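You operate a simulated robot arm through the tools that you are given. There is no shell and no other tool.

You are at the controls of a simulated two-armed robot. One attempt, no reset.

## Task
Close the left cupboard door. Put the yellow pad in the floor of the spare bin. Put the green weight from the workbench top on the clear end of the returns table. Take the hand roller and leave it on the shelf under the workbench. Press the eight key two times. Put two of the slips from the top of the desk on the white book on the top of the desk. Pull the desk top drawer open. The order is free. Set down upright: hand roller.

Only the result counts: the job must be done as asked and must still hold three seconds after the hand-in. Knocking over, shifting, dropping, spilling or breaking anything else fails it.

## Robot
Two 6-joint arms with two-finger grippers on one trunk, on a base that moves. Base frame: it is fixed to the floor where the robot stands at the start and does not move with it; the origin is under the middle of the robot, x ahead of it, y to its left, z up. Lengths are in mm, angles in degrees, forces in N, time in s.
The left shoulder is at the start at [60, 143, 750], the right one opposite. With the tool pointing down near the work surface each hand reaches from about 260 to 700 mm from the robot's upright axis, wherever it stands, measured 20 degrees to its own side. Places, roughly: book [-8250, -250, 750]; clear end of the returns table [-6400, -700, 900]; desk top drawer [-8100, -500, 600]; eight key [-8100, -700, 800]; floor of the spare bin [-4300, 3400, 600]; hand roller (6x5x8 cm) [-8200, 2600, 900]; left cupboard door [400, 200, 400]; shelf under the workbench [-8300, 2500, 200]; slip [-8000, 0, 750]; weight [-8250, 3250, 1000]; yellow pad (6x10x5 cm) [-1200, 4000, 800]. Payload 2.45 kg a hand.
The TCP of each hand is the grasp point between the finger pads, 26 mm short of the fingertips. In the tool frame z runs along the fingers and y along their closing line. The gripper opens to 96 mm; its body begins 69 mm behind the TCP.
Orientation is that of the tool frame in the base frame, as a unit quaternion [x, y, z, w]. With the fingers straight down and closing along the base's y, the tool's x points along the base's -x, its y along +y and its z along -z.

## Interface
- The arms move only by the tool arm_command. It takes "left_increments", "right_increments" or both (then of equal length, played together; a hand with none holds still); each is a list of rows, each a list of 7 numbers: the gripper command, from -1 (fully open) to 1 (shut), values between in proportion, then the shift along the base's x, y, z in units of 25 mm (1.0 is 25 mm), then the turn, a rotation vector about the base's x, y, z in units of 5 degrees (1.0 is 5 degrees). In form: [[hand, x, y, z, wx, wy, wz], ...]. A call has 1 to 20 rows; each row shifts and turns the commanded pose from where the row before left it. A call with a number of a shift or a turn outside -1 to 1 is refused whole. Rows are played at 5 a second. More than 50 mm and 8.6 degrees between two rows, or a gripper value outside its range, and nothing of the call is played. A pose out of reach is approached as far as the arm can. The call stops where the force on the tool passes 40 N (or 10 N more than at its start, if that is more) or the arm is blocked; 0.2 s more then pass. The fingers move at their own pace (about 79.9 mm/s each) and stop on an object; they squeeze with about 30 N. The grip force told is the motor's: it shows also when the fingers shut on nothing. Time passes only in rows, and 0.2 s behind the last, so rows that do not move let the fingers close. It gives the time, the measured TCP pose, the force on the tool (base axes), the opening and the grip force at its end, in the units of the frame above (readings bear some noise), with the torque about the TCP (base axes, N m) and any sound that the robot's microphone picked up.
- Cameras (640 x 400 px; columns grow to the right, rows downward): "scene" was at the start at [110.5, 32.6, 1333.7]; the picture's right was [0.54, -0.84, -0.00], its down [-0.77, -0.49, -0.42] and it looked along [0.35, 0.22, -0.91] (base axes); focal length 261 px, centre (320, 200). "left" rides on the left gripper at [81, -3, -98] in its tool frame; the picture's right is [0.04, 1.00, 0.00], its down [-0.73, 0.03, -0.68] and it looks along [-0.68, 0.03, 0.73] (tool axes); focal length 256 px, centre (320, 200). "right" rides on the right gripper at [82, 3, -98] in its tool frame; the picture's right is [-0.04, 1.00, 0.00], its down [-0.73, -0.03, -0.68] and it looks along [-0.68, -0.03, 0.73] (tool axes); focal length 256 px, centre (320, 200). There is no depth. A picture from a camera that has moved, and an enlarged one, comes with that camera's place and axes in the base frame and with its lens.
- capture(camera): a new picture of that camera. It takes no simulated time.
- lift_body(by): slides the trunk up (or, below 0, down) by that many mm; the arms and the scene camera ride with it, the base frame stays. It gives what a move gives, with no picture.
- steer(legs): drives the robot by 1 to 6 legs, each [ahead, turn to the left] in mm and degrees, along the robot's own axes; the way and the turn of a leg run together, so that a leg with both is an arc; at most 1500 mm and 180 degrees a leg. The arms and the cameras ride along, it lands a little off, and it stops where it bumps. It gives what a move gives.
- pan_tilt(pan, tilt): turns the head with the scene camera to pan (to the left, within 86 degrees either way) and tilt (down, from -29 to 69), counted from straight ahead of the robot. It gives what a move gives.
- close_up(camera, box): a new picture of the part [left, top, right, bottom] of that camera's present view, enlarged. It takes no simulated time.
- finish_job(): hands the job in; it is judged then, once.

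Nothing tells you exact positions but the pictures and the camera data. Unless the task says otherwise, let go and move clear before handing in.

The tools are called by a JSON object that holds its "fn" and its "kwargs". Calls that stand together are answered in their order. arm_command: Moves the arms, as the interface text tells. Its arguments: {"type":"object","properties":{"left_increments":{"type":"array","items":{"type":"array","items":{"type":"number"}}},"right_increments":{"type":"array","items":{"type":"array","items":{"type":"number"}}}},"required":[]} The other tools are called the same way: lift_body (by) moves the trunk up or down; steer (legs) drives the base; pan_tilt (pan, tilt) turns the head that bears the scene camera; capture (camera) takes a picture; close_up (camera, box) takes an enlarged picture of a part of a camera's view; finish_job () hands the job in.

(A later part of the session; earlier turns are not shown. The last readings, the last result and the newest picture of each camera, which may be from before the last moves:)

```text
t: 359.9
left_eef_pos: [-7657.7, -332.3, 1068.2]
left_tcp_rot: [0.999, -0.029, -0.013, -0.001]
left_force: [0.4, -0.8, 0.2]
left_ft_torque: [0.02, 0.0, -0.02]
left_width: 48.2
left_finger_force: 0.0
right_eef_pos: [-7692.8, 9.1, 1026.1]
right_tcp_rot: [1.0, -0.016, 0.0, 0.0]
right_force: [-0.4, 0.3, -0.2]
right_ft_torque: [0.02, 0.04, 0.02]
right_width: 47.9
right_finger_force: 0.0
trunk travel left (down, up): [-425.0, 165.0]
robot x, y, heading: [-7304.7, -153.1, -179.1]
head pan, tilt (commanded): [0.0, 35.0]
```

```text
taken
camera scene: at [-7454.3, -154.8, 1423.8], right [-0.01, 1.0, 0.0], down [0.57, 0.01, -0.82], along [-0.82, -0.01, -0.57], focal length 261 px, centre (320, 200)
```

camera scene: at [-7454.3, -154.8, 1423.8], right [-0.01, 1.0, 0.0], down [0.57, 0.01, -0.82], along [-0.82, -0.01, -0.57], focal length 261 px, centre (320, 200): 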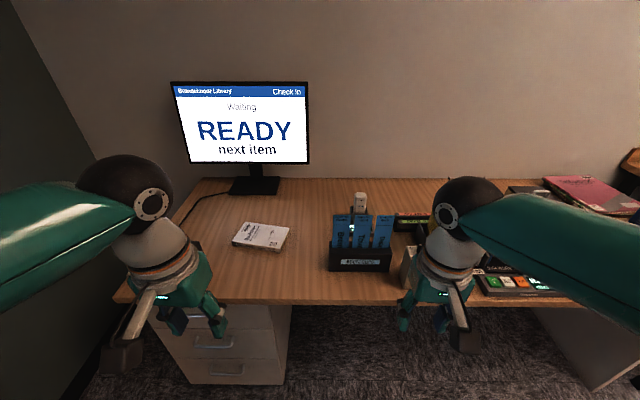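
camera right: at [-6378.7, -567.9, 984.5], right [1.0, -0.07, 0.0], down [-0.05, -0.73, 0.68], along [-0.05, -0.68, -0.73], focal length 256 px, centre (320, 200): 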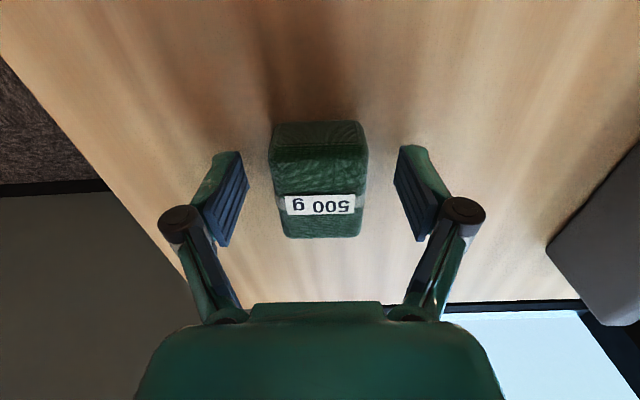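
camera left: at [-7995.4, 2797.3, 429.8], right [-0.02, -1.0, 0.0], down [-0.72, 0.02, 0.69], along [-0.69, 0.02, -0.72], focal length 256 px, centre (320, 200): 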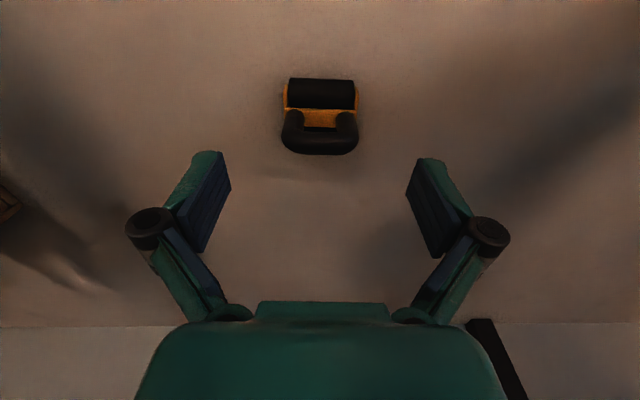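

{"fn": "close_up", "kwargs": {"camera": "scene", "box": [200, 180, 420, 300]}}

{"fn": "close_up", "kwargs": {"camera": "scene", "box": [310, 185, 410, 280]}}

```text
2.91 times, centred on (310, 240) of scene
camera zoom: at [-7454.3, -154.8, 1423.8], right [-0.01, 1.0, 0.0], down [0.57, 0.01, -0.82], along [-0.82, -0.01, -0.57], focal length 758 px, centre (349, 84)
```

zoom: 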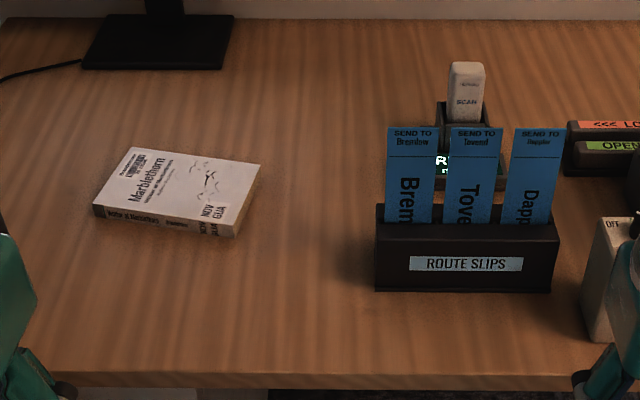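

```text
4.21 times, centred on (360, 232) of scene
camera zoom: at [-7454.3, -154.8, 1423.8], right [-0.01, 1.0, 0.0], down [0.57, 0.01, -0.82], along [-0.82, -0.01, -0.57], focal length 1098 px, centre (152, 63)
```

zoom: 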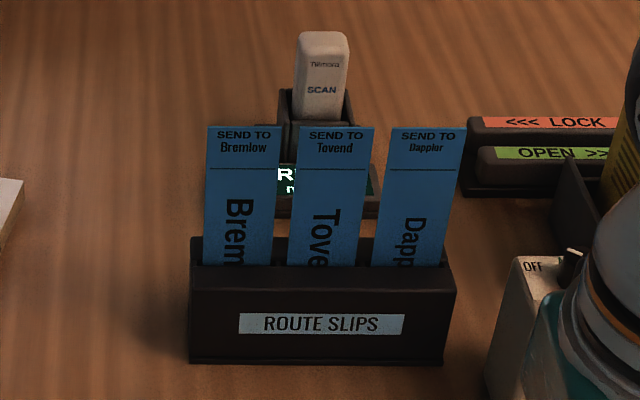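

Three blue route slips stand in the holder; the white book lies flat to the left. The right arm will pick slips. First I'll swing the left hand out of the way, then move in.

{"fn": "arm_command", "kwargs": {"left_increments": [[0, 0.2, -1, 0, 0, 0, 0], [0, 0.2, -1, 0, 0, 0, 0], [0, 0.2, -1, 0, 0, 0, 0], [0, 0.2, -1, 0, 0, 0, 0], [0, 0.2, -1, 0, 0, 0, 0], [0, 0.2, -1, 0, 0, 0, 0], [0, 0.2, -1, 0, 0, 0, 0], [0, 0.2, -1, 0, 0, 0, 0], [0, 0.2, -1, 0, 0, 0, 0], [0, 0.2, -1, 0, 0, 0, 0]]}}

{"fn": "steer", "kwargs": {"legs": [[250, 0]]}}

{"fn": "pan_tilt", "kwargs": {"pan": 0, "tilt": 45}}

{"fn": "capture", "kwargs": {"camera": "scene"}}

{"fn": "capture", "kwargs": {"camera": "right"}}

```text
t: 362.1
left_eef_pos: [-7607.7, -583.1, 1068.7]
left_tcp_rot: [1.0, -0.028, -0.014, 0.0]
left_force: [0.4, -0.7, -1.6]
left_ft_torque: [-0.02, 0.0, 0.02]
left_width: 48.0
left_finger_force: 0.1
right_eef_pos: [-7692.3, 9.4, 1025.5]
right_tcp_rot: [1.0, -0.016, 0.0, -0.001]
right_force: [0.0, 0.3, 0.2]
right_ft_torque: [-0.02, 0.01, 0.01]
right_width: 48.2
right_finger_force: 0.1
trunk travel left (down, up): [-425.0, 165.0]
robot x, y, heading: [-7307.3, -152.7, -179.1]
head pan, tilt (commanded): [0.0, 35.0]
```

```text
t: 364.0
left_eef_pos: [-7858.8, -586.2, 1068.7]
left_tcp_rot: [0.999, -0.029, -0.014, -0.001]
left_force: [-0.7, 0.3, -0.6]
left_ft_torque: [0.01, -0.03, 0.01]
left_width: 48.3
left_finger_force: 0.0
right_eef_pos: [-7943.3, 6.9, 1025.5]
right_tcp_rot: [1.0, -0.016, 0.001, 0.0]
right_force: [-1.0, -0.9, 0.4]
right_ft_torque: [-0.02, -0.05, -0.04]
right_width: 47.7
right_finger_force: 0.1
trunk travel left (down, up): [-425.0, 165.0]
robot x, y, heading: [-7557.3, -155.2, -179.4]
head pan, tilt (commanded): [0.0, 35.0]
```

```text
t: 364.7
left_eef_pos: [-7858.4, -586.1, 1068.7]
left_tcp_rot: [0.999, -0.029, -0.014, -0.001]
left_force: [0.5, 0.3, -0.7]
left_ft_torque: [0.01, -0.01, -0.02]
left_width: 48.0
left_finger_force: 0.1
right_eef_pos: [-7943.0, 6.1, 1026.7]
right_tcp_rot: [1.0, -0.016, 0.0, 0.0]
right_force: [-0.1, -0.6, -0.1]
right_ft_torque: [0.0, 0.02, 0.03]
right_width: 48.2
right_finger_force: 0.0
trunk travel left (down, up): [-425.0, 165.0]
robot x, y, heading: [-7555.0, -156.5, -179.2]
head pan, tilt (commanded): [0.0, 45.0]
```

```text
taken
camera scene: at [-7698.7, -157.5, 1409.0], right [-0.01, 1.0, 0.0], down [0.71, 0.01, -0.71], along [-0.71, -0.01, -0.71], focal length 261 px, centre (320, 200)
```

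scene: 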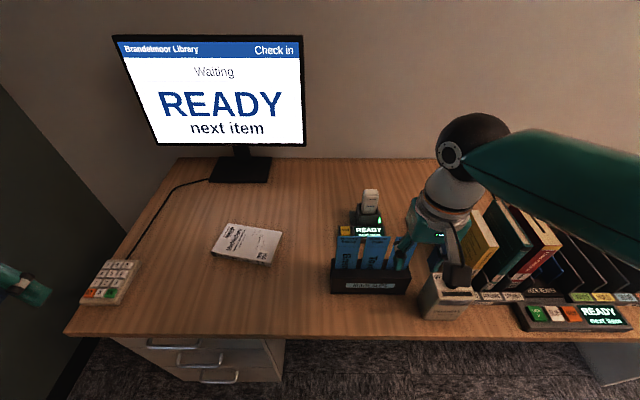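

```text
taken
camera right: at [-7862.2, 0.6, 1124.1], right [-0.07, -1.0, 0.0], down [-0.73, 0.05, 0.68], along [-0.68, 0.05, -0.73], focal length 256 px, centre (320, 200)
```

right: 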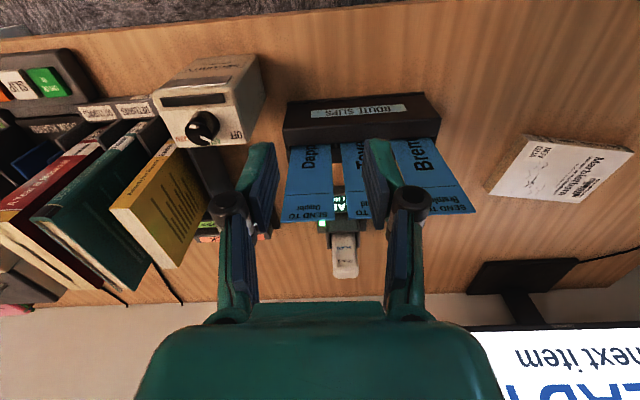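

{"fn": "close_up", "kwargs": {"camera": "right", "box": [250, 60, 500, 290]}}

{"fn": "close_up", "kwargs": {"camera": "scene", "box": [310, 170, 430, 310]}}

{"fn": "close_up", "kwargs": {"camera": "scene", "box": [60, 200, 300, 390]}}

```text
1.74 times, centred on (375, 175) of right
camera zoom: at [-7862.2, 0.6, 1124.1], right [-0.07, -1.0, 0.0], down [-0.73, 0.05, 0.68], along [-0.68, 0.05, -0.73], focal length 445 px, centre (224, 244)
```

zoom: 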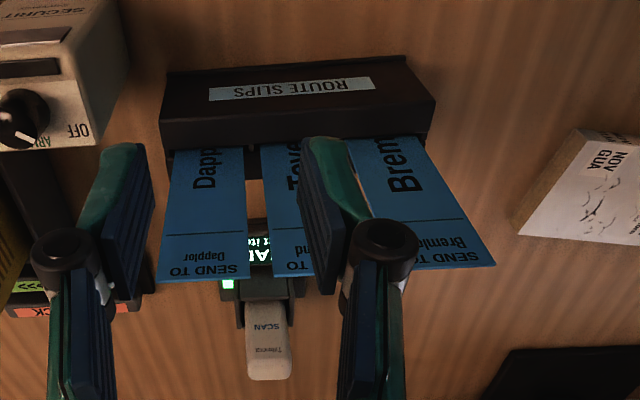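

```text
2.86 times, centred on (370, 240) of scene
camera zoom: at [-7698.7, -157.5, 1409.0], right [-0.01, 1.0, 0.0], down [0.71, 0.01, -0.71], along [-0.71, -0.01, -0.71], focal length 745 px, centre (177, 86)
```

zoom: 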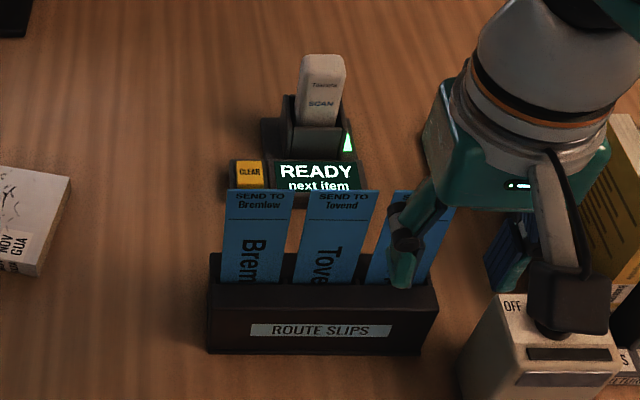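

```text
2.11 times, centred on (180, 295) of scene
camera zoom: at [-7698.7, -157.5, 1409.0], right [-0.01, 1.0, 0.0], down [0.71, 0.01, -0.71], along [-0.71, -0.01, -0.71], focal length 549 px, centre (615, 0)
```

zoom: 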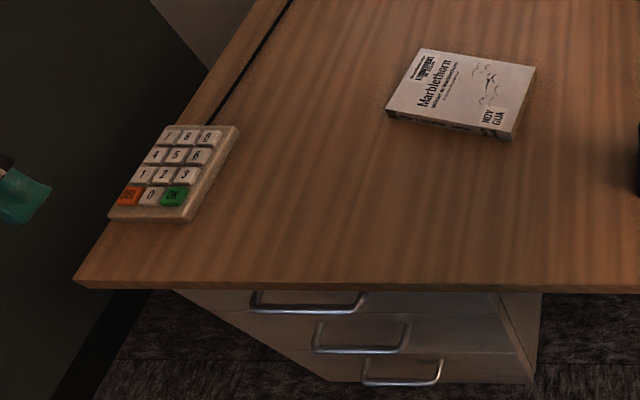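

Geometry: slip tops at x≈-8038, z≈961, centred at y≈-101, -38 and +24; book centre (-8155,-374), top ≈775. I'll yaw the right gripper 90° so it can pinch a slip front-to-back.

{"fn": "arm_command", "kwargs": {"right_increments": [[0, 0, 0, 0.3, 0, 0, 1], [0, 0, 0, 0.3, 0, 0, 1], [0, 0, 0, 0.3, 0, 0, 1], [0, 0, 0, 0.3, 0, 0, 1], [0, 0, 0, 0, 0, 0, 1], [0, 0, 0, 0, 0, 0, 1], [0, 0, 0, 0, 0, 0, 1], [0, 0, 0, 0, 0, 0, 1], [0, 0, 0, 0, 0, 0, 1], [0, 0, 0, 0, 0, 0, 1], [0, 0, 0, 0, 0, 0, 1], [0, 0, 0, 0, 0, 0, 1], [0, 0, 0, 0, 0, 0, 1], [0, 0, 0, 0, 0, 0, 1], [0, 0, 0, 0, 0, 0, 1], [0, 0, 0, 0, 0, 0, 1], [0, 0, 0, 0, 0, 0, 1], [0, 0, 0, 0, 0, 0, 1]]}}

{"fn": "capture", "kwargs": {"camera": "right"}}

{"fn": "capture", "kwargs": {"camera": "scene"}}

```text
t: 368.5
left_eef_pos: [-7858.2, -585.9, 1070.2]
left_tcp_rot: [1.0, -0.028, -0.014, 0.0]
left_force: [1.2, -0.2, -0.1]
left_ft_torque: [-0.01, 0.01, -0.02]
left_width: 47.8
left_finger_force: 0.1
right_eef_pos: [-7943.8, 6.9, 1056.3]
right_tcp_rot: [0.718, 0.696, 0.0, 0.001]
right_force: [0.2, -0.7, -0.3]
right_ft_torque: [-0.01, 0.01, 0.01]
right_width: 48.2
right_finger_force: 0.0
trunk travel left (down, up): [-425.0, 165.0]
robot x, y, heading: [-7554.7, -151.8, -179.5]
head pan, tilt (commanded): [0.0, 45.0]
```

```text
taken
camera right: at [-7937.7, 88.1, 1154.1], right [1.0, -0.07, 0.0], down [-0.05, -0.73, 0.68], along [-0.05, -0.68, -0.73], focal length 256 px, centre (320, 200)
```

right: 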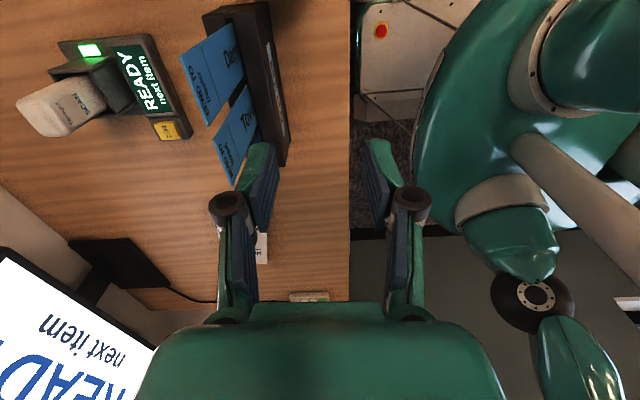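

```text
taken
camera scene: at [-7698.7, -157.5, 1409.0], right [-0.01, 1.0, 0.0], down [0.71, 0.01, -0.71], along [-0.71, -0.01, -0.71], focal length 261 px, centre (320, 200)
```

scene: 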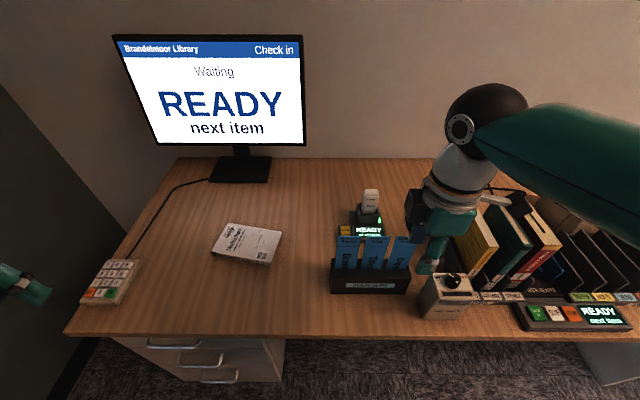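

{"fn": "arm_command", "kwargs": {"right_increments": [[0, -0.94, 0.17, 0, 0, 0, 0], [0, -0.94, 0.17, 0, 0, 0, 0], [0, -0.94, 0.17, 0, 0, 0, 0], [0, -0.94, 0.17, 0, 0, 0, 0], [0, 0, 0, -0.6, 0, 0, 0], [0, 0, 0, -0.6, 0, 0, 0]]}}

{"fn": "capture", "kwargs": {"camera": "right"}}

{"fn": "close_up", "kwargs": {"camera": "scene", "box": [320, 150, 480, 300]}}

```text
t: 369.9
left_eef_pos: [-7858.6, -585.6, 1068.2]
left_tcp_rot: [0.999, -0.029, -0.014, 0.0]
left_force: [-0.4, 0.3, -0.3]
left_ft_torque: [0.0, -0.01, 0.0]
left_width: 48.1
left_finger_force: 0.1
right_eef_pos: [-8038.0, 24.5, 1026.3]
right_tcp_rot: [0.719, 0.695, -0.001, 0.001]
right_force: [0.3, -0.5, 0.1]
right_ft_torque: [0.0, -0.01, 0.03]
right_width: 48.1
right_finger_force: 0.0
trunk travel left (down, up): [-425.0, 165.0]
robot x, y, heading: [-7553.9, -152.1, -179.4]
head pan, tilt (commanded): [0.0, 45.0]
```

```text
taken
camera right: at [-8032.1, 105.4, 1123.9], right [1.0, -0.07, 0.0], down [-0.05, -0.73, 0.68], along [-0.05, -0.68, -0.73], focal length 256 px, centre (320, 200)
```

right: 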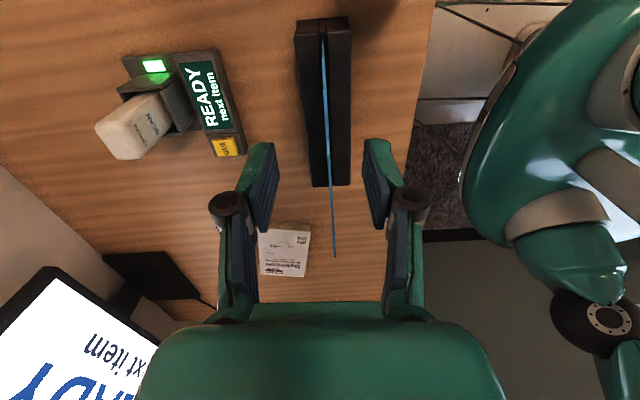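

```text
2.67 times, centred on (400, 225) of scene
camera zoom: at [-7699.1, -157.5, 1408.9], right [-0.01, 1.0, 0.0], down [0.71, 0.01, -0.71], along [-0.71, -0.01, -0.71], focal length 695 px, centre (107, 133)
```

zoom: 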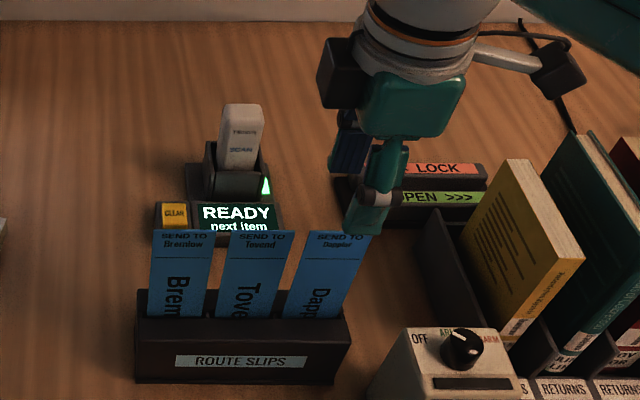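

{"fn": "arm_command", "kwargs": {"right_increments": [[0, 0.16, 0, -0.8, 0, 0, 0], [0, 0, 0, -0.9, 0, 0, 0], [0, 0, 0, -0.9, 0, 0, 0], [0, 0, 0, -0.9, 0, 0, 0]]}}

{"fn": "capture", "kwargs": {"camera": "right"}}

{"fn": "close_up", "kwargs": {"camera": "scene", "box": [320, 170, 480, 300]}}

```text
t: 370.9
left_eef_pos: [-7859.0, -586.0, 1068.4]
left_tcp_rot: [0.999, -0.028, -0.014, 0.0]
left_force: [0.5, 0.1, -0.1]
left_ft_torque: [-0.01, 0.0, 0.02]
left_width: 47.8
left_finger_force: 0.1
right_eef_pos: [-8033.7, 23.5, 937.2]
right_tcp_rot: [0.719, 0.695, 0.0, 0.0]
right_force: [-0.3, 0.4, -0.1]
right_ft_torque: [0.0, 0.07, -0.01]
right_width: 47.9
right_finger_force: 0.0
trunk travel left (down, up): [-425.0, 165.0]
robot x, y, heading: [-7553.1, -155.6, -179.4]
head pan, tilt (commanded): [0.0, 45.0]
```

```text
taken
camera right: at [-8027.6, 105.3, 1036.2], right [1.0, -0.07, 0.0], down [-0.05, -0.73, 0.68], along [-0.05, -0.68, -0.73], focal length 256 px, centre (320, 200)
```

right: 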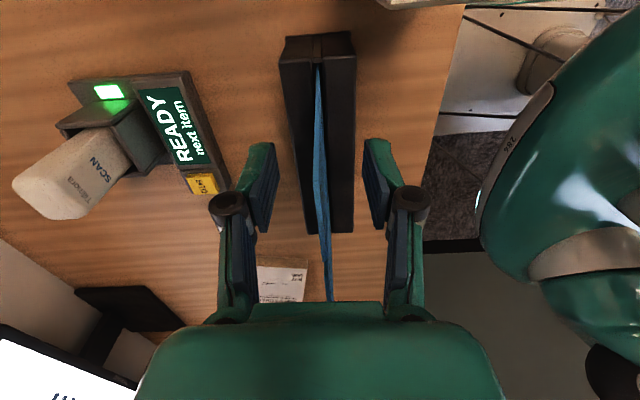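

```text
3.08 times, centred on (400, 235) of scene
camera zoom: at [-7699.1, -157.5, 1409.0], right [-0.01, 1.0, 0.0], down [0.71, 0.01, -0.71], along [-0.71, -0.01, -0.71], focal length 802 px, centre (74, 92)
```

zoom: 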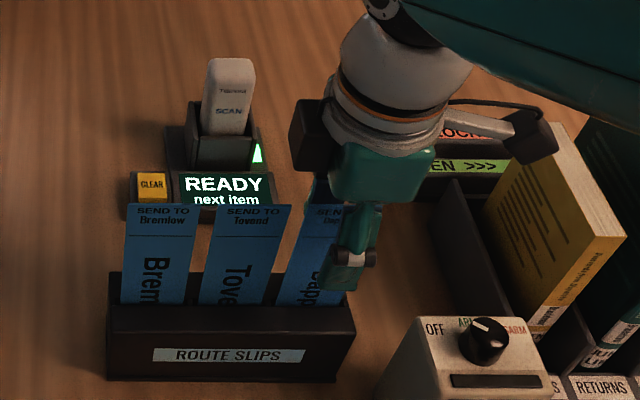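

Slip is between the fingers. Close and lift it straight out.

{"fn": "arm_command", "kwargs": {"right_increments": [[0.5, 0, 0, 0, 0, 0, 0], [1, 0, 0, 0, 0, 0, 0], [1, 0, 0, 0, 0, 0, 0], [1, 0, 0, 0, 0, 0, 0], [1, 0, 0, 0.3, 0, 0, 0], [1, 0, 0, 0.5, 0, 0, 0], [1, 0, 0, 0.6, 0, 0, 0]]}}

{"fn": "close_up", "kwargs": {"camera": "scene", "box": [320, 150, 480, 300]}}

{"fn": "capture", "kwargs": {"camera": "right"}}

```text
t: 372.5
left_eef_pos: [-7859.3, -585.5, 1070.0]
left_tcp_rot: [0.999, -0.029, -0.014, -0.001]
left_force: [-0.4, 0.2, 0.3]
left_ft_torque: [-0.01, 0.01, -0.02]
left_width: 48.0
left_finger_force: 0.0
right_eef_pos: [-8034.1, 23.9, 974.4]
right_tcp_rot: [0.719, 0.695, 0.0, 0.0]
right_force: [0.5, 0.6, -0.2]
right_ft_torque: [-0.01, 0.01, -0.03]
right_width: 6.0
right_finger_force: 30.3
trunk travel left (down, up): [-425.0, 165.0]
robot x, y, heading: [-7557.3, -154.9, -179.5]
head pan, tilt (commanded): [0.0, 45.0]
```

```text
2.67 times, centred on (400, 225) of scene
camera zoom: at [-7698.7, -157.6, 1409.0], right [-0.01, 1.0, 0.0], down [0.71, 0.01, -0.71], along [-0.71, -0.01, -0.71], focal length 695 px, centre (107, 133)
```

zoom: 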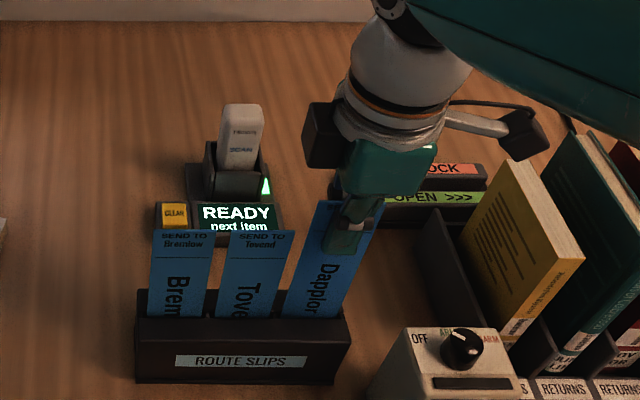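

```text
taken
camera right: at [-8027.7, 105.0, 1072.0], right [1.0, -0.07, 0.0], down [-0.05, -0.73, 0.68], along [-0.05, -0.68, -0.73], focal length 256 px, centre (320, 200)
```

right: 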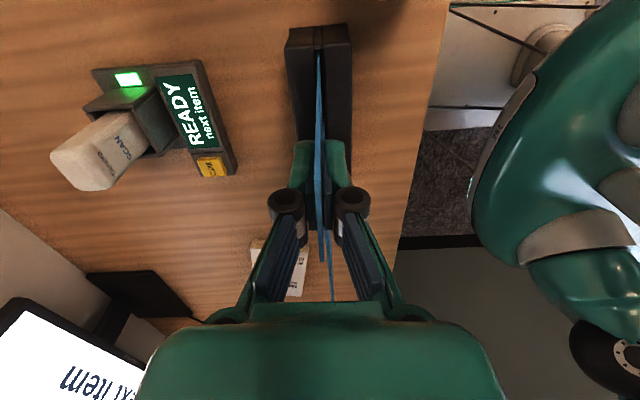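

The slip is rising with the hand (6 mm thick). Continue lifting.

{"fn": "arm_command", "kwargs": {"right_increments": [[1, 0, 0, 0.8, 0, 0, 0], [1, 0, 0, 0.8, 0, 0, 0], [1, 0, 0, 0.8, 0, 0, 0], [1, 0, 0, 0.8, 0, 0, 0], [1, 0, 0, 0.8, 0, 0, 0], [1, 0, 0, 0.8, 0, 0, 0]]}}

{"fn": "capture", "kwargs": {"camera": "scene"}}

{"fn": "capture", "kwargs": {"camera": "right"}}

```text
t: 373.9
left_eef_pos: [-7858.5, -585.8, 1069.3]
left_tcp_rot: [1.0, -0.028, -0.014, -0.001]
left_force: [0.9, -0.2, -0.4]
left_ft_torque: [0.01, -0.02, -0.01]
left_width: 47.9
left_finger_force: 0.0
right_eef_pos: [-8033.6, 25.6, 1092.9]
right_tcp_rot: [0.719, 0.695, 0.0, 0.0]
right_force: [-0.9, -0.7, 0.5]
right_ft_torque: [0.01, -0.01, 0.02]
right_width: 5.8
right_finger_force: 30.2
trunk travel left (down, up): [-425.0, 165.0]
robot x, y, heading: [-7555.3, -156.3, -179.5]
head pan, tilt (commanded): [0.0, 45.0]
```

```text
taken
camera scene: at [-7698.7, -157.6, 1409.0], right [-0.01, 1.0, 0.0], down [0.71, 0.01, -0.71], along [-0.71, -0.01, -0.71], focal length 261 px, centre (320, 200)
```

scene: 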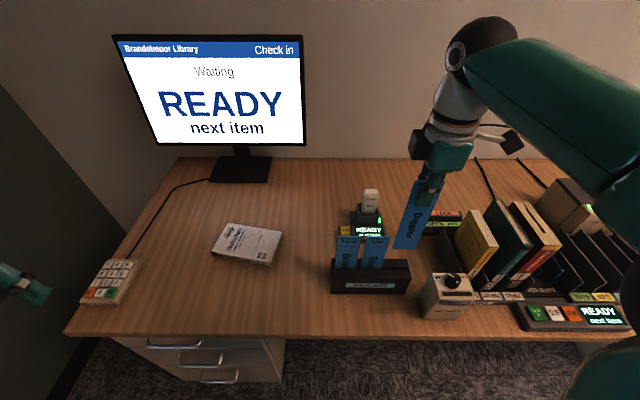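

```text
taken
camera right: at [-8027.5, 104.9, 1191.6], right [1.0, -0.07, 0.0], down [-0.05, -0.73, 0.68], along [-0.05, -0.68, -0.73], focal length 256 px, centre (320, 200)
```

right: 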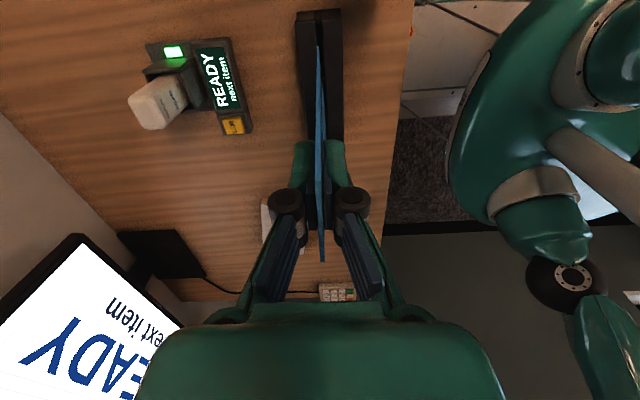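

The slip's edges can't be gripped in the holder, so I'll hand it over in the air: right holds it by the top, left takes it by its side edges so it can be laid flat. First bring the right hand to the handover place.

{"fn": "arm_command", "kwargs": {"right_increments": [[1, 1, 0, 0, 0, 0, 0], [1, 1, 0, 0, 0, 0, 0], [1, 1, -0.2, 0, 0, 0, 0], [1, 0.4, -1, 0, 0, 0, 0], [1, 0, -1, 0, 0, 0, 0], [1, 0, -1, 0, 0, 0, 0], [1, 0, -1, 0, 0, 0, 0], [1, 0, -1, 0, 0, 0, 0], [1, 0, -1, 0, 0, 0, 0], [1, 0, -1, 0, 0, 0, 0], [1, 0, -1, 0, 0, 0, 0], [1, 0, -1, 0, 0, 0, 0], [1, 0, -1, 0, 0, 0, 0], [1, -0.6, -1, -0.4, 0, 0, 0], [1, -1, -0.2, -0.8, 0, 0, 0], [1, -1, 0, -0.8, 0, 0, 0], [1, -1, 0, -0.8, 0, 0, 0], [1, -0.8, 0, -0.9, 0, 0, 0]]}}

{"fn": "capture", "kwargs": {"camera": "scene"}}

{"fn": "capture", "kwargs": {"camera": "right"}}

```text
t: 377.7
left_eef_pos: [-7860.3, -585.2, 1067.7]
left_tcp_rot: [0.999, -0.029, -0.014, -0.001]
left_force: [0.5, 0.2, 0.0]
left_ft_torque: [0.02, 0.0, -0.05]
left_width: 47.7
left_finger_force: 0.1
right_eef_pos: [-8060.3, -258.4, 1004.2]
right_tcp_rot: [0.721, 0.692, -0.004, 0.001]
right_force: [-0.4, 0.0, -0.2]
right_ft_torque: [0.03, 0.0, 0.0]
right_width: 5.6
right_finger_force: 29.7
trunk travel left (down, up): [-425.0, 165.0]
robot x, y, heading: [-7554.9, -152.0, -179.4]
head pan, tilt (commanded): [0.0, 45.0]
```

```text
taken
camera scene: at [-7699.6, -157.8, 1408.6], right [-0.01, 1.0, 0.0], down [0.71, 0.01, -0.71], along [-0.71, -0.01, -0.71], focal length 261 px, centre (320, 200)
```

scene: 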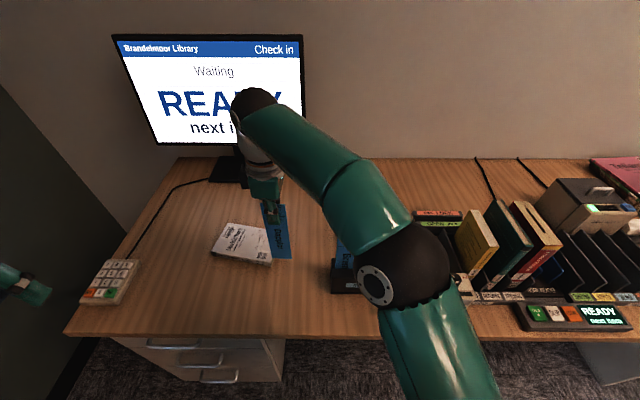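

```text
taken
camera right: at [-8054.0, -176.0, 1102.6], right [1.0, -0.08, -0.01], down [-0.05, -0.73, 0.68], along [-0.06, -0.68, -0.73], focal length 256 px, centre (320, 200)
```

right: 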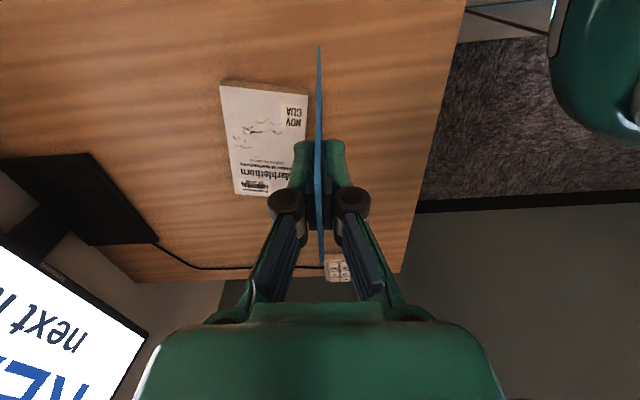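

Now pitch the left hand up to point forward (18 rows), open to ~77 mm.

{"fn": "arm_command", "kwargs": {"left_increments": [[-0.6, 0, 0, 0, 0, 1, 0], [-0.6, 0, 0, 0, 0, 1, 0], [-0.6, 0, 0, 0, 0, 1, 0], [-0.6, 0, 0, 0, 0, 1, 0], [-0.6, 0, 0, 0, 0, 1, 0], [-0.6, 0, 0, 0, 0, 1, 0], [-0.6, 0, 0, 0, 0, 1, 0], [-0.6, 0, 0, 0, 0, 1, 0], [-0.6, 0, 0, 0, 0, 1, 0], [-0.6, 0, 0, 0, 0, 1, 0], [-0.6, 0, 0, 0, 0, 1, 0], [-0.6, 0, 0, 0, 0, 1, 0], [-0.6, 0, 0, 0, 0, 1, 0], [-0.6, 0, 0, 0, 0, 1, 0], [-0.6, 0, 0, 0, 0, 1, 0], [-0.6, 0, 0, 0, 0, 1, 0], [-0.6, 0, 0, 0, 0, 1, 0], [-0.6, 0, 0, 0, 0, 0.68, 0]]}}

{"fn": "capture", "kwargs": {"camera": "left"}}

{"fn": "capture", "kwargs": {"camera": "scene"}}

```text
t: 381.5
left_eef_pos: [-7858.0, -586.7, 1069.6]
left_tcp_rot: [-0.706, 0.021, 0.707, -0.019]
left_force: [-0.2, -0.1, 0.0]
left_ft_torque: [-0.02, 0.0, 0.02]
left_width: 76.9
left_finger_force: 0.1
right_eef_pos: [-8060.1, -257.7, 999.6]
right_tcp_rot: [0.722, 0.692, 0.0, 0.001]
right_force: [0.2, -0.8, -0.8]
right_ft_torque: [-0.01, -0.02, 0.03]
right_width: 6.1
right_finger_force: 29.8
trunk travel left (down, up): [-425.0, 165.0]
robot x, y, heading: [-7556.7, -156.3, -179.4]
head pan, tilt (commanded): [0.0, 45.0]
```

```text
taken
camera left: at [-7760.1, -588.3, 988.1], right [0.0, -1.0, 0.02], down [0.68, 0.01, 0.73], along [-0.73, 0.01, 0.68], focal length 256 px, centre (320, 200)
```

left: 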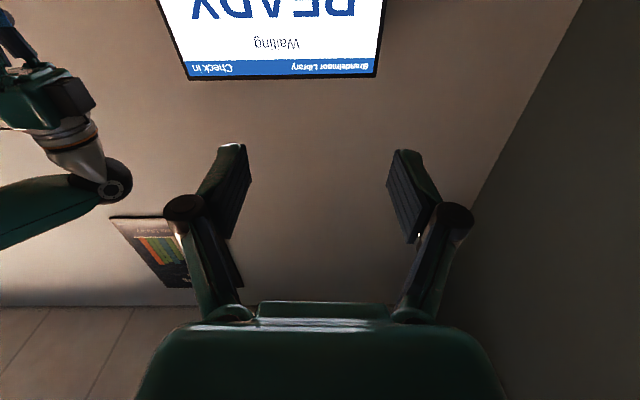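

```text
taken
camera scene: at [-7698.8, -157.7, 1409.0], right [-0.01, 1.0, 0.0], down [0.71, 0.01, -0.71], along [-0.71, -0.01, -0.71], focal length 261 px, centre (320, 200)
```

scene: 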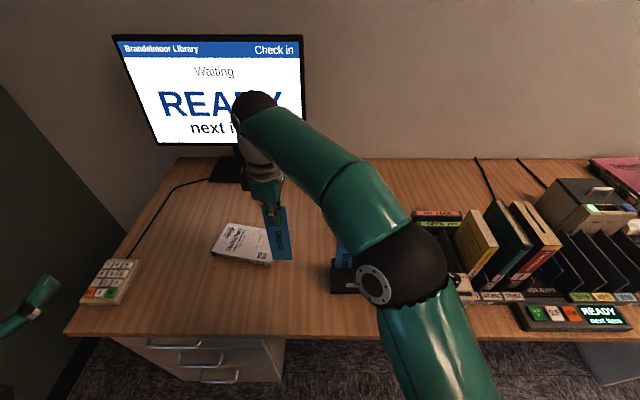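

The straight approach would fold the left arm too tightly; I'll turn both hands 45° so the left can come in diagonally. First the right hand.

{"fn": "arm_command", "kwargs": {"left_increments": [[-0.6, 0, 0, 0, 0.64, 0, 0], [-0.6, -0.2, 0.5, 0, 0, 0, -1], [-0.6, -0.2, 0.5, 0, 0, 0, -1], [-0.6, -0.2, 0.5, 0, 0, 0, -1], [-0.6, -0.2, 0.5, -0.2, 0, 0, -1], [-0.6, -0.2, 0.5, -0.3, 0, 0, -1], [-0.6, -0.2, 0.5, -0.5, 0, 0, -1], [-0.6, -0.2, 0.5, -0.5, 0, 0, -1], [-0.6, -0.2, 0.5, -0.5, 0, 0, -1], [-0.6, -0.2, 0.5, -0.5, 0, 0, -1]], "right_increments": [[1, 0, 0, 0, 0, 0, 0], [1, 0, 0, 0, 0, 0, -1], [1, 0, 0, 0, 0, 0, -1], [1, 0, 0, 0, 0, 0, -1], [1, 0, 0, 0, 0, 0, -1], [1, 0, 0, 0, 0, 0, -1], [1, 0, 0, 0, 0, 0, -1], [1, 0, 0, 0, 0, 0, -1], [1, 0, 0, 0, 0, 0, -1], [1, 0, 0, 0, 0, 0, -1]]}}

{"fn": "capture", "kwargs": {"camera": "left"}}

{"fn": "capture", "kwargs": {"camera": "scene"}}

```text
t: 383.7
left_eef_pos: [-7904.8, -472.3, 1005.7]
left_tcp_rot: [-0.652, 0.272, 0.654, 0.27]
left_force: [-0.7, 0.4, -0.6]
left_ft_torque: [-0.02, 0.03, -0.01]
left_width: 76.7
left_finger_force: 0.0
right_eef_pos: [-8061.1, -258.0, 1000.8]
right_tcp_rot: [0.932, 0.363, 0.001, 0.001]
right_force: [-0.9, 0.7, -0.6]
right_ft_torque: [0.04, -0.02, -0.02]
right_width: 6.0
right_finger_force: 30.6
trunk travel left (down, up): [-425.0, 165.0]
robot x, y, heading: [-7556.7, -155.9, -179.3]
head pan, tilt (commanded): [0.0, 45.0]
```

```text
taken
camera left: at [-7832.3, -541.7, 925.2], right [-0.71, -0.7, -0.04], down [0.46, -0.5, 0.73], along [-0.54, 0.5, 0.68], focal length 256 px, centre (320, 200)
```

left: 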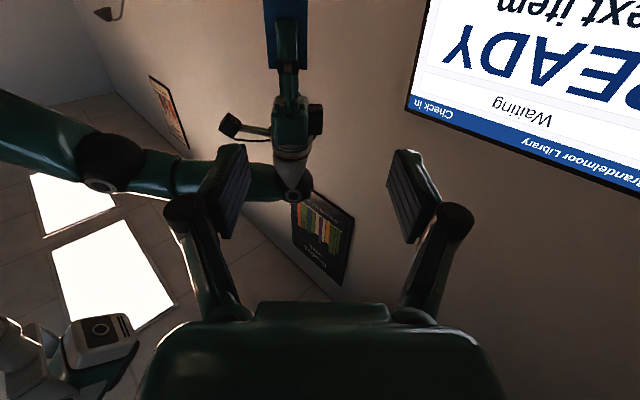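

```text
taken
camera scene: at [-7699.3, -157.8, 1408.9], right [-0.01, 1.0, 0.0], down [0.71, 0.01, -0.71], along [-0.71, -0.01, -0.71], focal length 261 px, centre (320, 200)
```

scene: 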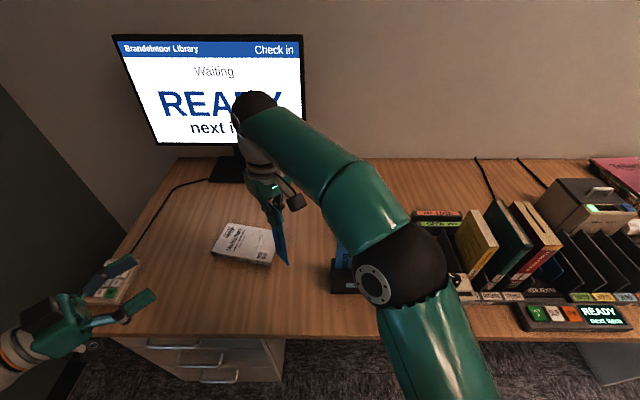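

{"fn": "arm_command", "kwargs": {"left_increments": [[-0.6, -0.54, 0.9, -0.54, 0, 0, 0], [-0.6, -0.54, 0.9, -0.54, 0, 0, 0], [-0.6, -0.54, 0.9, -0.54, 0, 0, 0], [-0.6, -0.54, 0.9, -0.54, 0, 0, 0], [-0.6, -0.54, 0.9, -0.54, 0, 0, 0], [-0.6, -0.54, 0.9, -0.54, 0, 0, 0]]}}

{"fn": "capture", "kwargs": {"camera": "left"}}

{"fn": "capture", "kwargs": {"camera": "scene"}}

```text
t: 385.1
left_eef_pos: [-7995.8, -355.5, 950.2]
left_tcp_rot: [0.654, -0.273, -0.651, -0.272]
left_force: [-0.4, 0.0, -0.8]
left_ft_torque: [0.01, -0.01, 0.0]
left_width: 76.6
left_finger_force: 0.1
left hand out of reach, approached as far as the arm can: row 5, 6
right_eef_pos: [-8062.2, -258.4, 999.3]
right_tcp_rot: [0.932, 0.363, 0.001, 0.0]
right_force: [-0.2, 0.5, -1.2]
right_ft_torque: [0.01, 0.01, -0.02]
right_width: 5.8
right_finger_force: 30.2
trunk travel left (down, up): [-425.0, 165.0]
robot x, y, heading: [-7554.6, -154.3, -179.6]
head pan, tilt (commanded): [0.0, 45.0]
```

```text
taken
camera left: at [-7923.9, -423.7, 869.5], right [-0.71, -0.7, -0.04], down [0.46, -0.5, 0.74], along [-0.54, 0.5, 0.68], focal length 256 px, centre (320, 200)
```

left: 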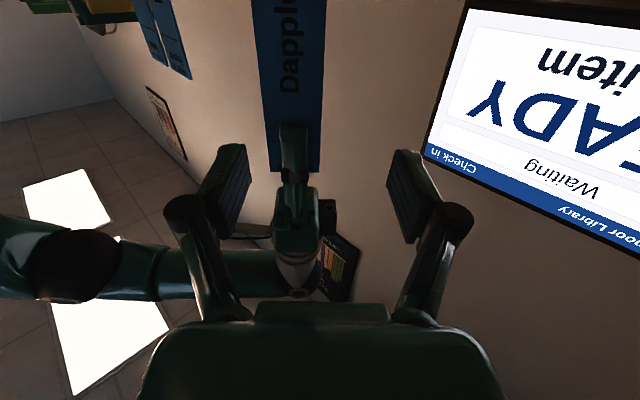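

```text
taken
camera scene: at [-7699.5, -157.5, 1408.9], right [-0.01, 1.0, 0.0], down [0.71, 0.01, -0.71], along [-0.71, -0.01, -0.71], focal length 261 px, centre (320, 200)
```

scene: 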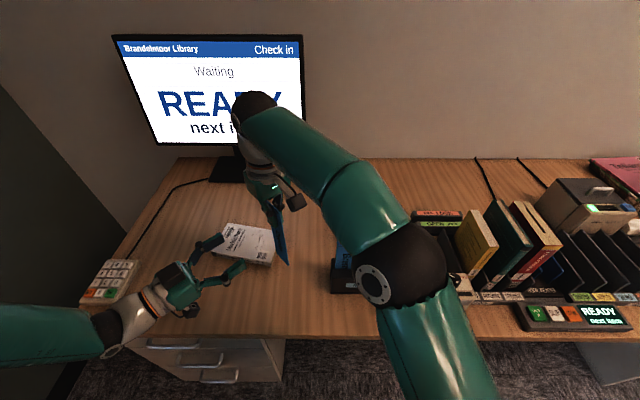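

The left wrist is at its limit here, so I'll bring the slip to it with the right hand instead: first line it up sideways.

{"fn": "arm_command", "kwargs": {"right_increments": [[1, -0.63, -0.63, 0.76, 0, 0, 0], [1, 0.6, -0.6, 0, 0, 0, 0.4], [1, 0, 0, 0, 0, 0, 0]]}}

{"fn": "capture", "kwargs": {"camera": "left"}}

{"fn": "close_up", "kwargs": {"camera": "scene", "box": [130, 150, 340, 330]}}

```text
t: 386.1
left_eef_pos: [-7995.8, -355.9, 949.7]
left_tcp_rot: [0.653, -0.272, -0.652, -0.272]
left_force: [0.2, -0.6, 0.0]
left_ft_torque: [-0.02, -0.04, -0.01]
left_width: 76.7
left_finger_force: 0.1
right_eef_pos: [-8095.7, -237.5, 1002.4]
right_tcp_rot: [0.944, 0.329, 0.013, 0.01]
right_force: [0.3, 0.4, -0.3]
right_ft_torque: [0.0, 0.01, 0.02]
right_width: 6.0
right_finger_force: 29.7
right hand out of reach, approached as far as the arm can: row 1
trunk travel left (down, up): [-425.0, 165.0]
robot x, y, heading: [-7558.3, -152.2, -179.2]
head pan, tilt (commanded): [0.0, 45.0]
stopped in row 3 (right hand): the arm was blocked; the commanded pose is now the measured one
```

```text
taken
camera left: at [-7923.2, -423.4, 869.0], right [-0.71, -0.7, -0.04], down [0.46, -0.5, 0.74], along [-0.54, 0.5, 0.68], focal length 256 px, centre (320, 200)
```

left: 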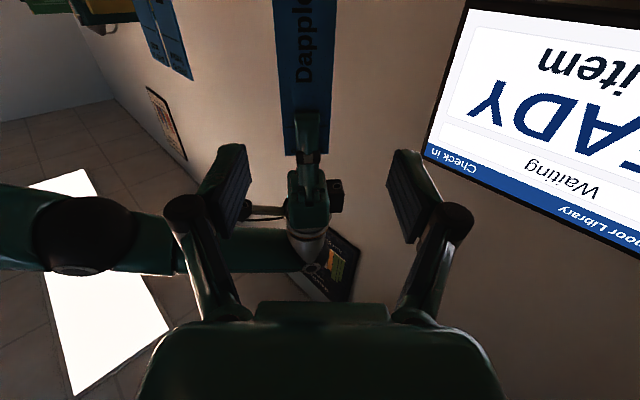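

```text
2.22 times, centred on (235, 240) of scene
camera zoom: at [-7698.7, -156.7, 1407.5], right [-0.01, 1.0, 0.0], down [0.71, 0.01, -0.71], along [-0.71, -0.01, -0.71], focal length 579 px, centre (509, 111)
```

zoom: 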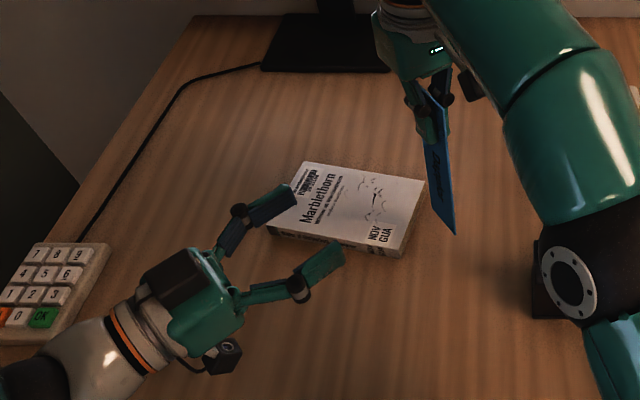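

Both arms are near limits in that arrangement. I'll change plan: hold the slip flat, pointing forward, with the right hand, and let the left take it from above. First retreat the left hand and turn it back to pointing down.

{"fn": "arm_command", "kwargs": {"left_increments": [[-0.6, 0.6, -0.6, 0.3, 0, 0, 0], [-0.6, 0.6, -0.8, 0.3, 0, 0, 0], [-0.6, 0.5, -0.9, 0.4, 0, 0, 0], [-0.6, 0.4, -0.9, 0.4, 0, 0, 1], [-0.6, 0.4, -0.9, 0.4, 0, 0, 1], [-0.6, 0.4, -0.9, 0.4, 0, 0, 1], [-0.6, 0.4, -0.9, 0.4, 0, 0, 1], [-0.6, 0.4, -0.8, 0.4, 0, 0, 1], [-0.6, 0.3, -0.8, 0.4, 0, 0, 1], [-0.6, 0.3, -0.6, 0.4, 0, 0, 1], [-0.6, 0.2, -0.5, 0.4, 0, 0, 1], [-0.6, 0, 0, 0.3, 0, 0, 1]]}}

{"fn": "arm_command", "kwargs": {"left_increments": [[-0.6, 0, 0, 0, 0, -1, 0], [-0.6, 0, 0, 0, 0, -1, 0], [-0.6, 0, 0, 0, 0, -1, 0], [-0.6, 0, 0, 0, 0, -1, 0], [-0.6, 0, 0, 0, 0, -1, 0], [-0.6, 0, 0, 0, 0, -1, 0], [-0.6, 0, 0, 0, 0, -1, 0], [-0.6, 0, 0, 0, 0, -1, 0], [-0.6, 0, 0, 0, 0, -1, 0], [-0.6, 0, 0, 0, 0, -1, 0], [-0.6, 0, 0, 0, 0, -1, 0], [-0.6, 0, 0, 0, 0, -1, 0], [-0.6, 0, 0, 0, 0, -1, 0], [-0.6, 0, 0, 0, 0, -1, 0], [-0.6, 0, 0, 0, 0, -1, 0], [-0.6, 0, 0, 0, 0, -1, 0], [-0.6, 0, 0, 0, 0, -1, 0], [-0.6, 0, 0, 0, 0, -1, 0]], "right_increments": [[1, 0.8, 0.2, 0, 0, 0, 0], [1, 0.8, 0.2, 0.3, 0, 0, 0], [1, 0.8, 0.2, 0.3, 0, 0, 1], [1, 0.6, 0.2, 0.3, 0, 0, 1], [1, 0.6, 0.2, 0.3, 0, 0, 1], [1, 0.4, 0.2, 0.3, 0, 0, 1], [1, 0.4, 0, 0.2, 0, 0, 1], [1, 0, 0, 0, 0, 0, 1], [1, 0, 0, 0, 0, 0, 1], [1, 0, 0, 0, 0, 0, 1], [1, 0, 0, 0, 0, 0, 1], [1, 0, 0, 0, 0, 0, 1], [1, 0, 0, 0, 0.12, 0.36, 0.3], [1, 0, 0, 0, 0, 0, 0], [1, 0, 0, 0, 0, 0, 0], [1, 0, 0, 0, 0, 0, 0], [1, 0, 0, 0, 0, 0, 0], [1, 0, 0, 0, 0, 0, 0]]}}

{"fn": "capture", "kwargs": {"camera": "scene"}}

{"fn": "capture", "kwargs": {"camera": "right"}}

```text
t: 388.7
left_eef_pos: [-7882.5, -569.4, 1065.4]
left_tcp_rot: [0.708, -0.002, -0.707, -0.002]
left_force: [-0.3, -0.2, -0.5]
left_ft_torque: [0.02, 0.02, -0.02]
left_width: 76.8
left_finger_force: 0.1
right_eef_pos: [-8094.9, -238.6, 1001.9]
right_tcp_rot: [0.944, 0.33, 0.015, 0.009]
right_force: [-0.4, -0.8, -0.4]
right_ft_torque: [0.01, -0.02, -0.01]
right_width: 6.0
right_finger_force: 29.6
trunk travel left (down, up): [-425.0, 165.0]
robot x, y, heading: [-7555.8, -154.4, -179.1]
head pan, tilt (commanded): [0.0, 45.0]
```

```text
t: 392.5
left_eef_pos: [-7883.7, -571.0, 1063.6]
left_tcp_rot: [1.0, 0.001, 0.002, -0.003]
left_force: [0.0, -0.4, 0.5]
left_ft_torque: [-0.03, -0.03, 0.0]
left_width: 76.7
left_finger_force: 0.0
right_eef_pos: [-7984.9, -211.3, 1045.4]
right_tcp_rot: [0.705, 0.709, 0.01, -0.014]
right_force: [0.6, -0.2, -0.3]
right_ft_torque: [-0.03, -0.03, -0.01]
right_width: 6.2
right_finger_force: 30.3
trunk travel left (down, up): [-425.0, 165.0]
robot x, y, heading: [-7554.0, -156.2, -179.2]
head pan, tilt (commanded): [0.0, 45.0]
```

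```text
taken
camera scene: at [-7699.4, -157.6, 1408.9], right [-0.01, 1.0, 0.0], down [0.71, 0.01, -0.71], along [-0.71, -0.01, -0.71], focal length 261 px, centre (320, 200)
```

scene: 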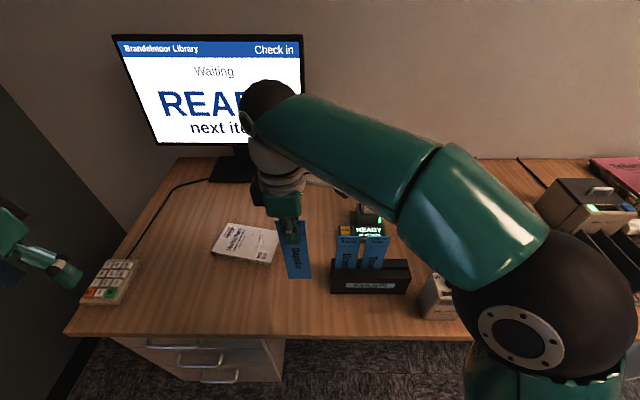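

```text
taken
camera right: at [-7980.8, -132.6, 1145.3], right [1.0, -0.04, -0.01], down [-0.02, -0.75, 0.66], along [-0.03, -0.66, -0.75], focal length 256 px, centre (320, 200)
```

right: 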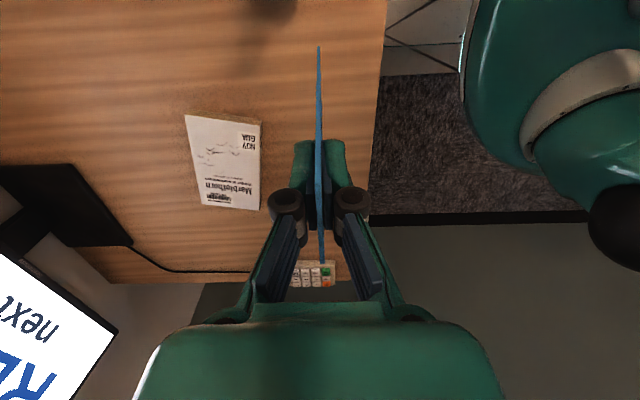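

{"fn": "arm_command", "kwargs": {"right_increments": [[1, 0, 0, 0, -0.39, 0, 0], [1, 0, 0, 0, 0, 1, 0], [1, 0, 0, 0, 0, 1, 0], [1, 0, 0, 0, 0, 1, 0], [1, 0, 0, 0, 0, 1, 0], [1, 0, 0, 0, 0, 1, 0], [1, 0, 0, 0, 0, 1, 0], [1, 0, 0, 0, 0, 1, 0], [1, 0, 0, 0, 0, 1, 0], [1, 0, 0, 0, 0, 1, 0]]}}

{"fn": "capture", "kwargs": {"camera": "scene"}}

```text
t: 394.7
left_eef_pos: [-7882.8, -570.6, 1064.0]
left_tcp_rot: [1.0, -0.001, 0.001, -0.002]
left_force: [-0.2, 0.5, -0.1]
left_ft_torque: [0.03, -0.02, 0.0]
left_width: 76.7
left_finger_force: 0.2
right_eef_pos: [-7983.4, -210.5, 1045.1]
right_tcp_rot: [0.65, 0.654, -0.274, -0.272]
right_force: [-0.3, 0.0, -0.5]
right_ft_torque: [0.01, 0.0, 0.02]
right_width: 6.0
right_finger_force: 29.8
trunk travel left (down, up): [-425.0, 165.0]
robot x, y, heading: [-7558.0, -158.1, -179.4]
head pan, tilt (commanded): [0.0, 45.0]
```

```text
taken
camera scene: at [-7698.5, -157.6, 1409.0], right [-0.01, 1.0, 0.0], down [0.71, 0.01, -0.71], along [-0.71, -0.01, -0.71], focal length 261 px, centre (320, 200)
```

scene: 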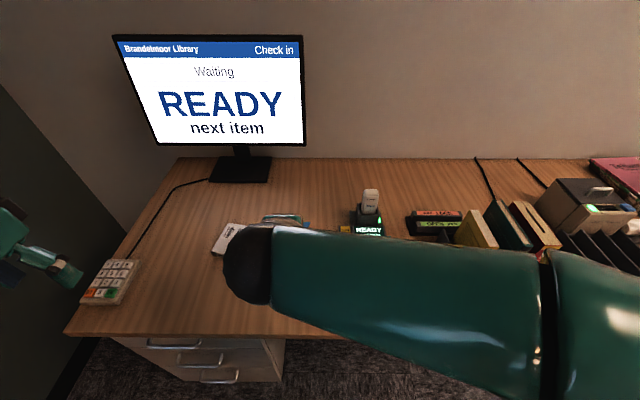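

{"fn": "arm_command", "kwargs": {"right_increments": [[1, 0, 0, 0, 0, 1, 0], [1, 0, 0, 0, 0, 1, 0], [1, 0, 0, 0, 0, 1, 0], [1, 0, 0, 0, 0, 1, 0], [1, 0, 0, 0, 0, 1, 0], [1, 0, 0, 0, 0, 1, 0], [1, 0, 0, 0, 0, 1, 0], [1, 0, 0, 0, 0, 1, 0], [1, 0, 0, 0, 0, 0.9, 0]]}}

{"fn": "capture", "kwargs": {"camera": "scene"}}

{"fn": "capture", "kwargs": {"camera": "right"}}

{"fn": "capture", "kwargs": {"camera": "left"}}

```text
t: 396.7
left_eef_pos: [-7884.3, -569.9, 1064.0]
left_tcp_rot: [1.0, 0.0, 0.001, -0.002]
left_force: [-1.2, -0.2, -0.3]
left_ft_torque: [-0.02, -0.01, 0.0]
left_width: 76.6
left_finger_force: 0.1
right_eef_pos: [-7983.5, -210.1, 1047.4]
right_tcp_rot: [-0.5, -0.499, 0.502, 0.499]
right_force: [0.2, 0.1, 0.1]
right_ft_torque: [-0.02, -0.03, -0.04]
right_width: 5.9
right_finger_force: 29.9
trunk travel left (down, up): [-425.0, 165.0]
robot x, y, heading: [-7553.7, -154.5, -179.5]
head pan, tilt (commanded): [0.0, 45.0]
```

```text
taken
camera scene: at [-7698.8, -157.4, 1409.0], right [-0.01, 1.0, 0.0], down [0.71, 0.01, -0.71], along [-0.71, -0.01, -0.71], focal length 261 px, centre (320, 200)
```

scene: 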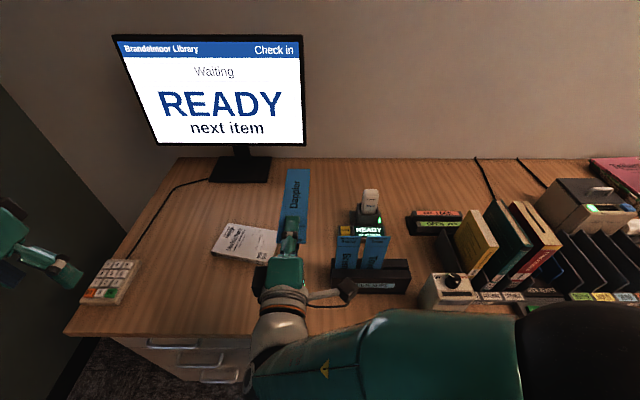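

```text
taken
camera right: at [-7885.5, -128.5, 1044.2], right [0.0, -0.04, -1.0], down [0.68, -0.73, 0.03], along [-0.73, -0.68, 0.03], focal length 256 px, centre (320, 200)
```

right: 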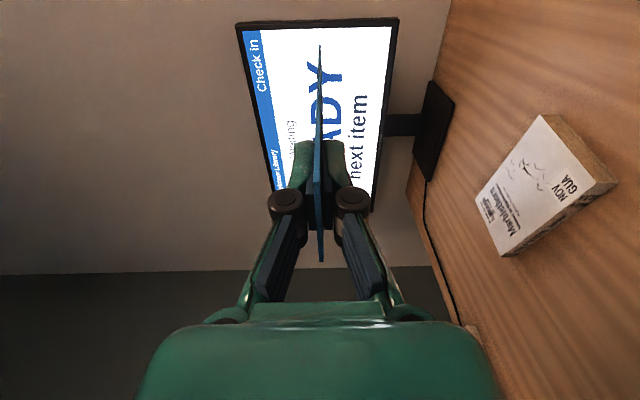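

```text
taken
camera left: at [-7800.9, -568.3, 1162.8], right [0.04, -1.0, 0.0], down [-0.73, -0.03, 0.68], along [-0.68, -0.02, -0.74], focal length 256 px, centre (320, 200)
```

left: 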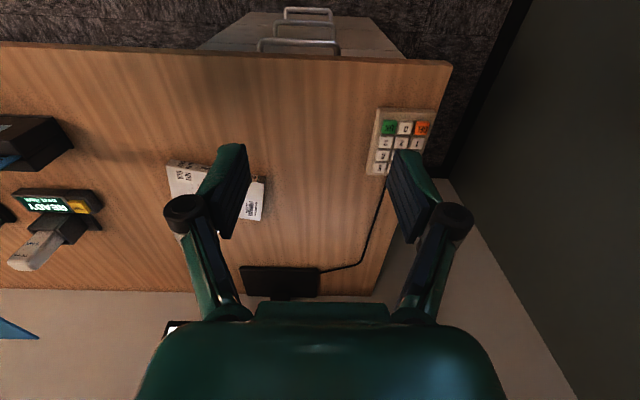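

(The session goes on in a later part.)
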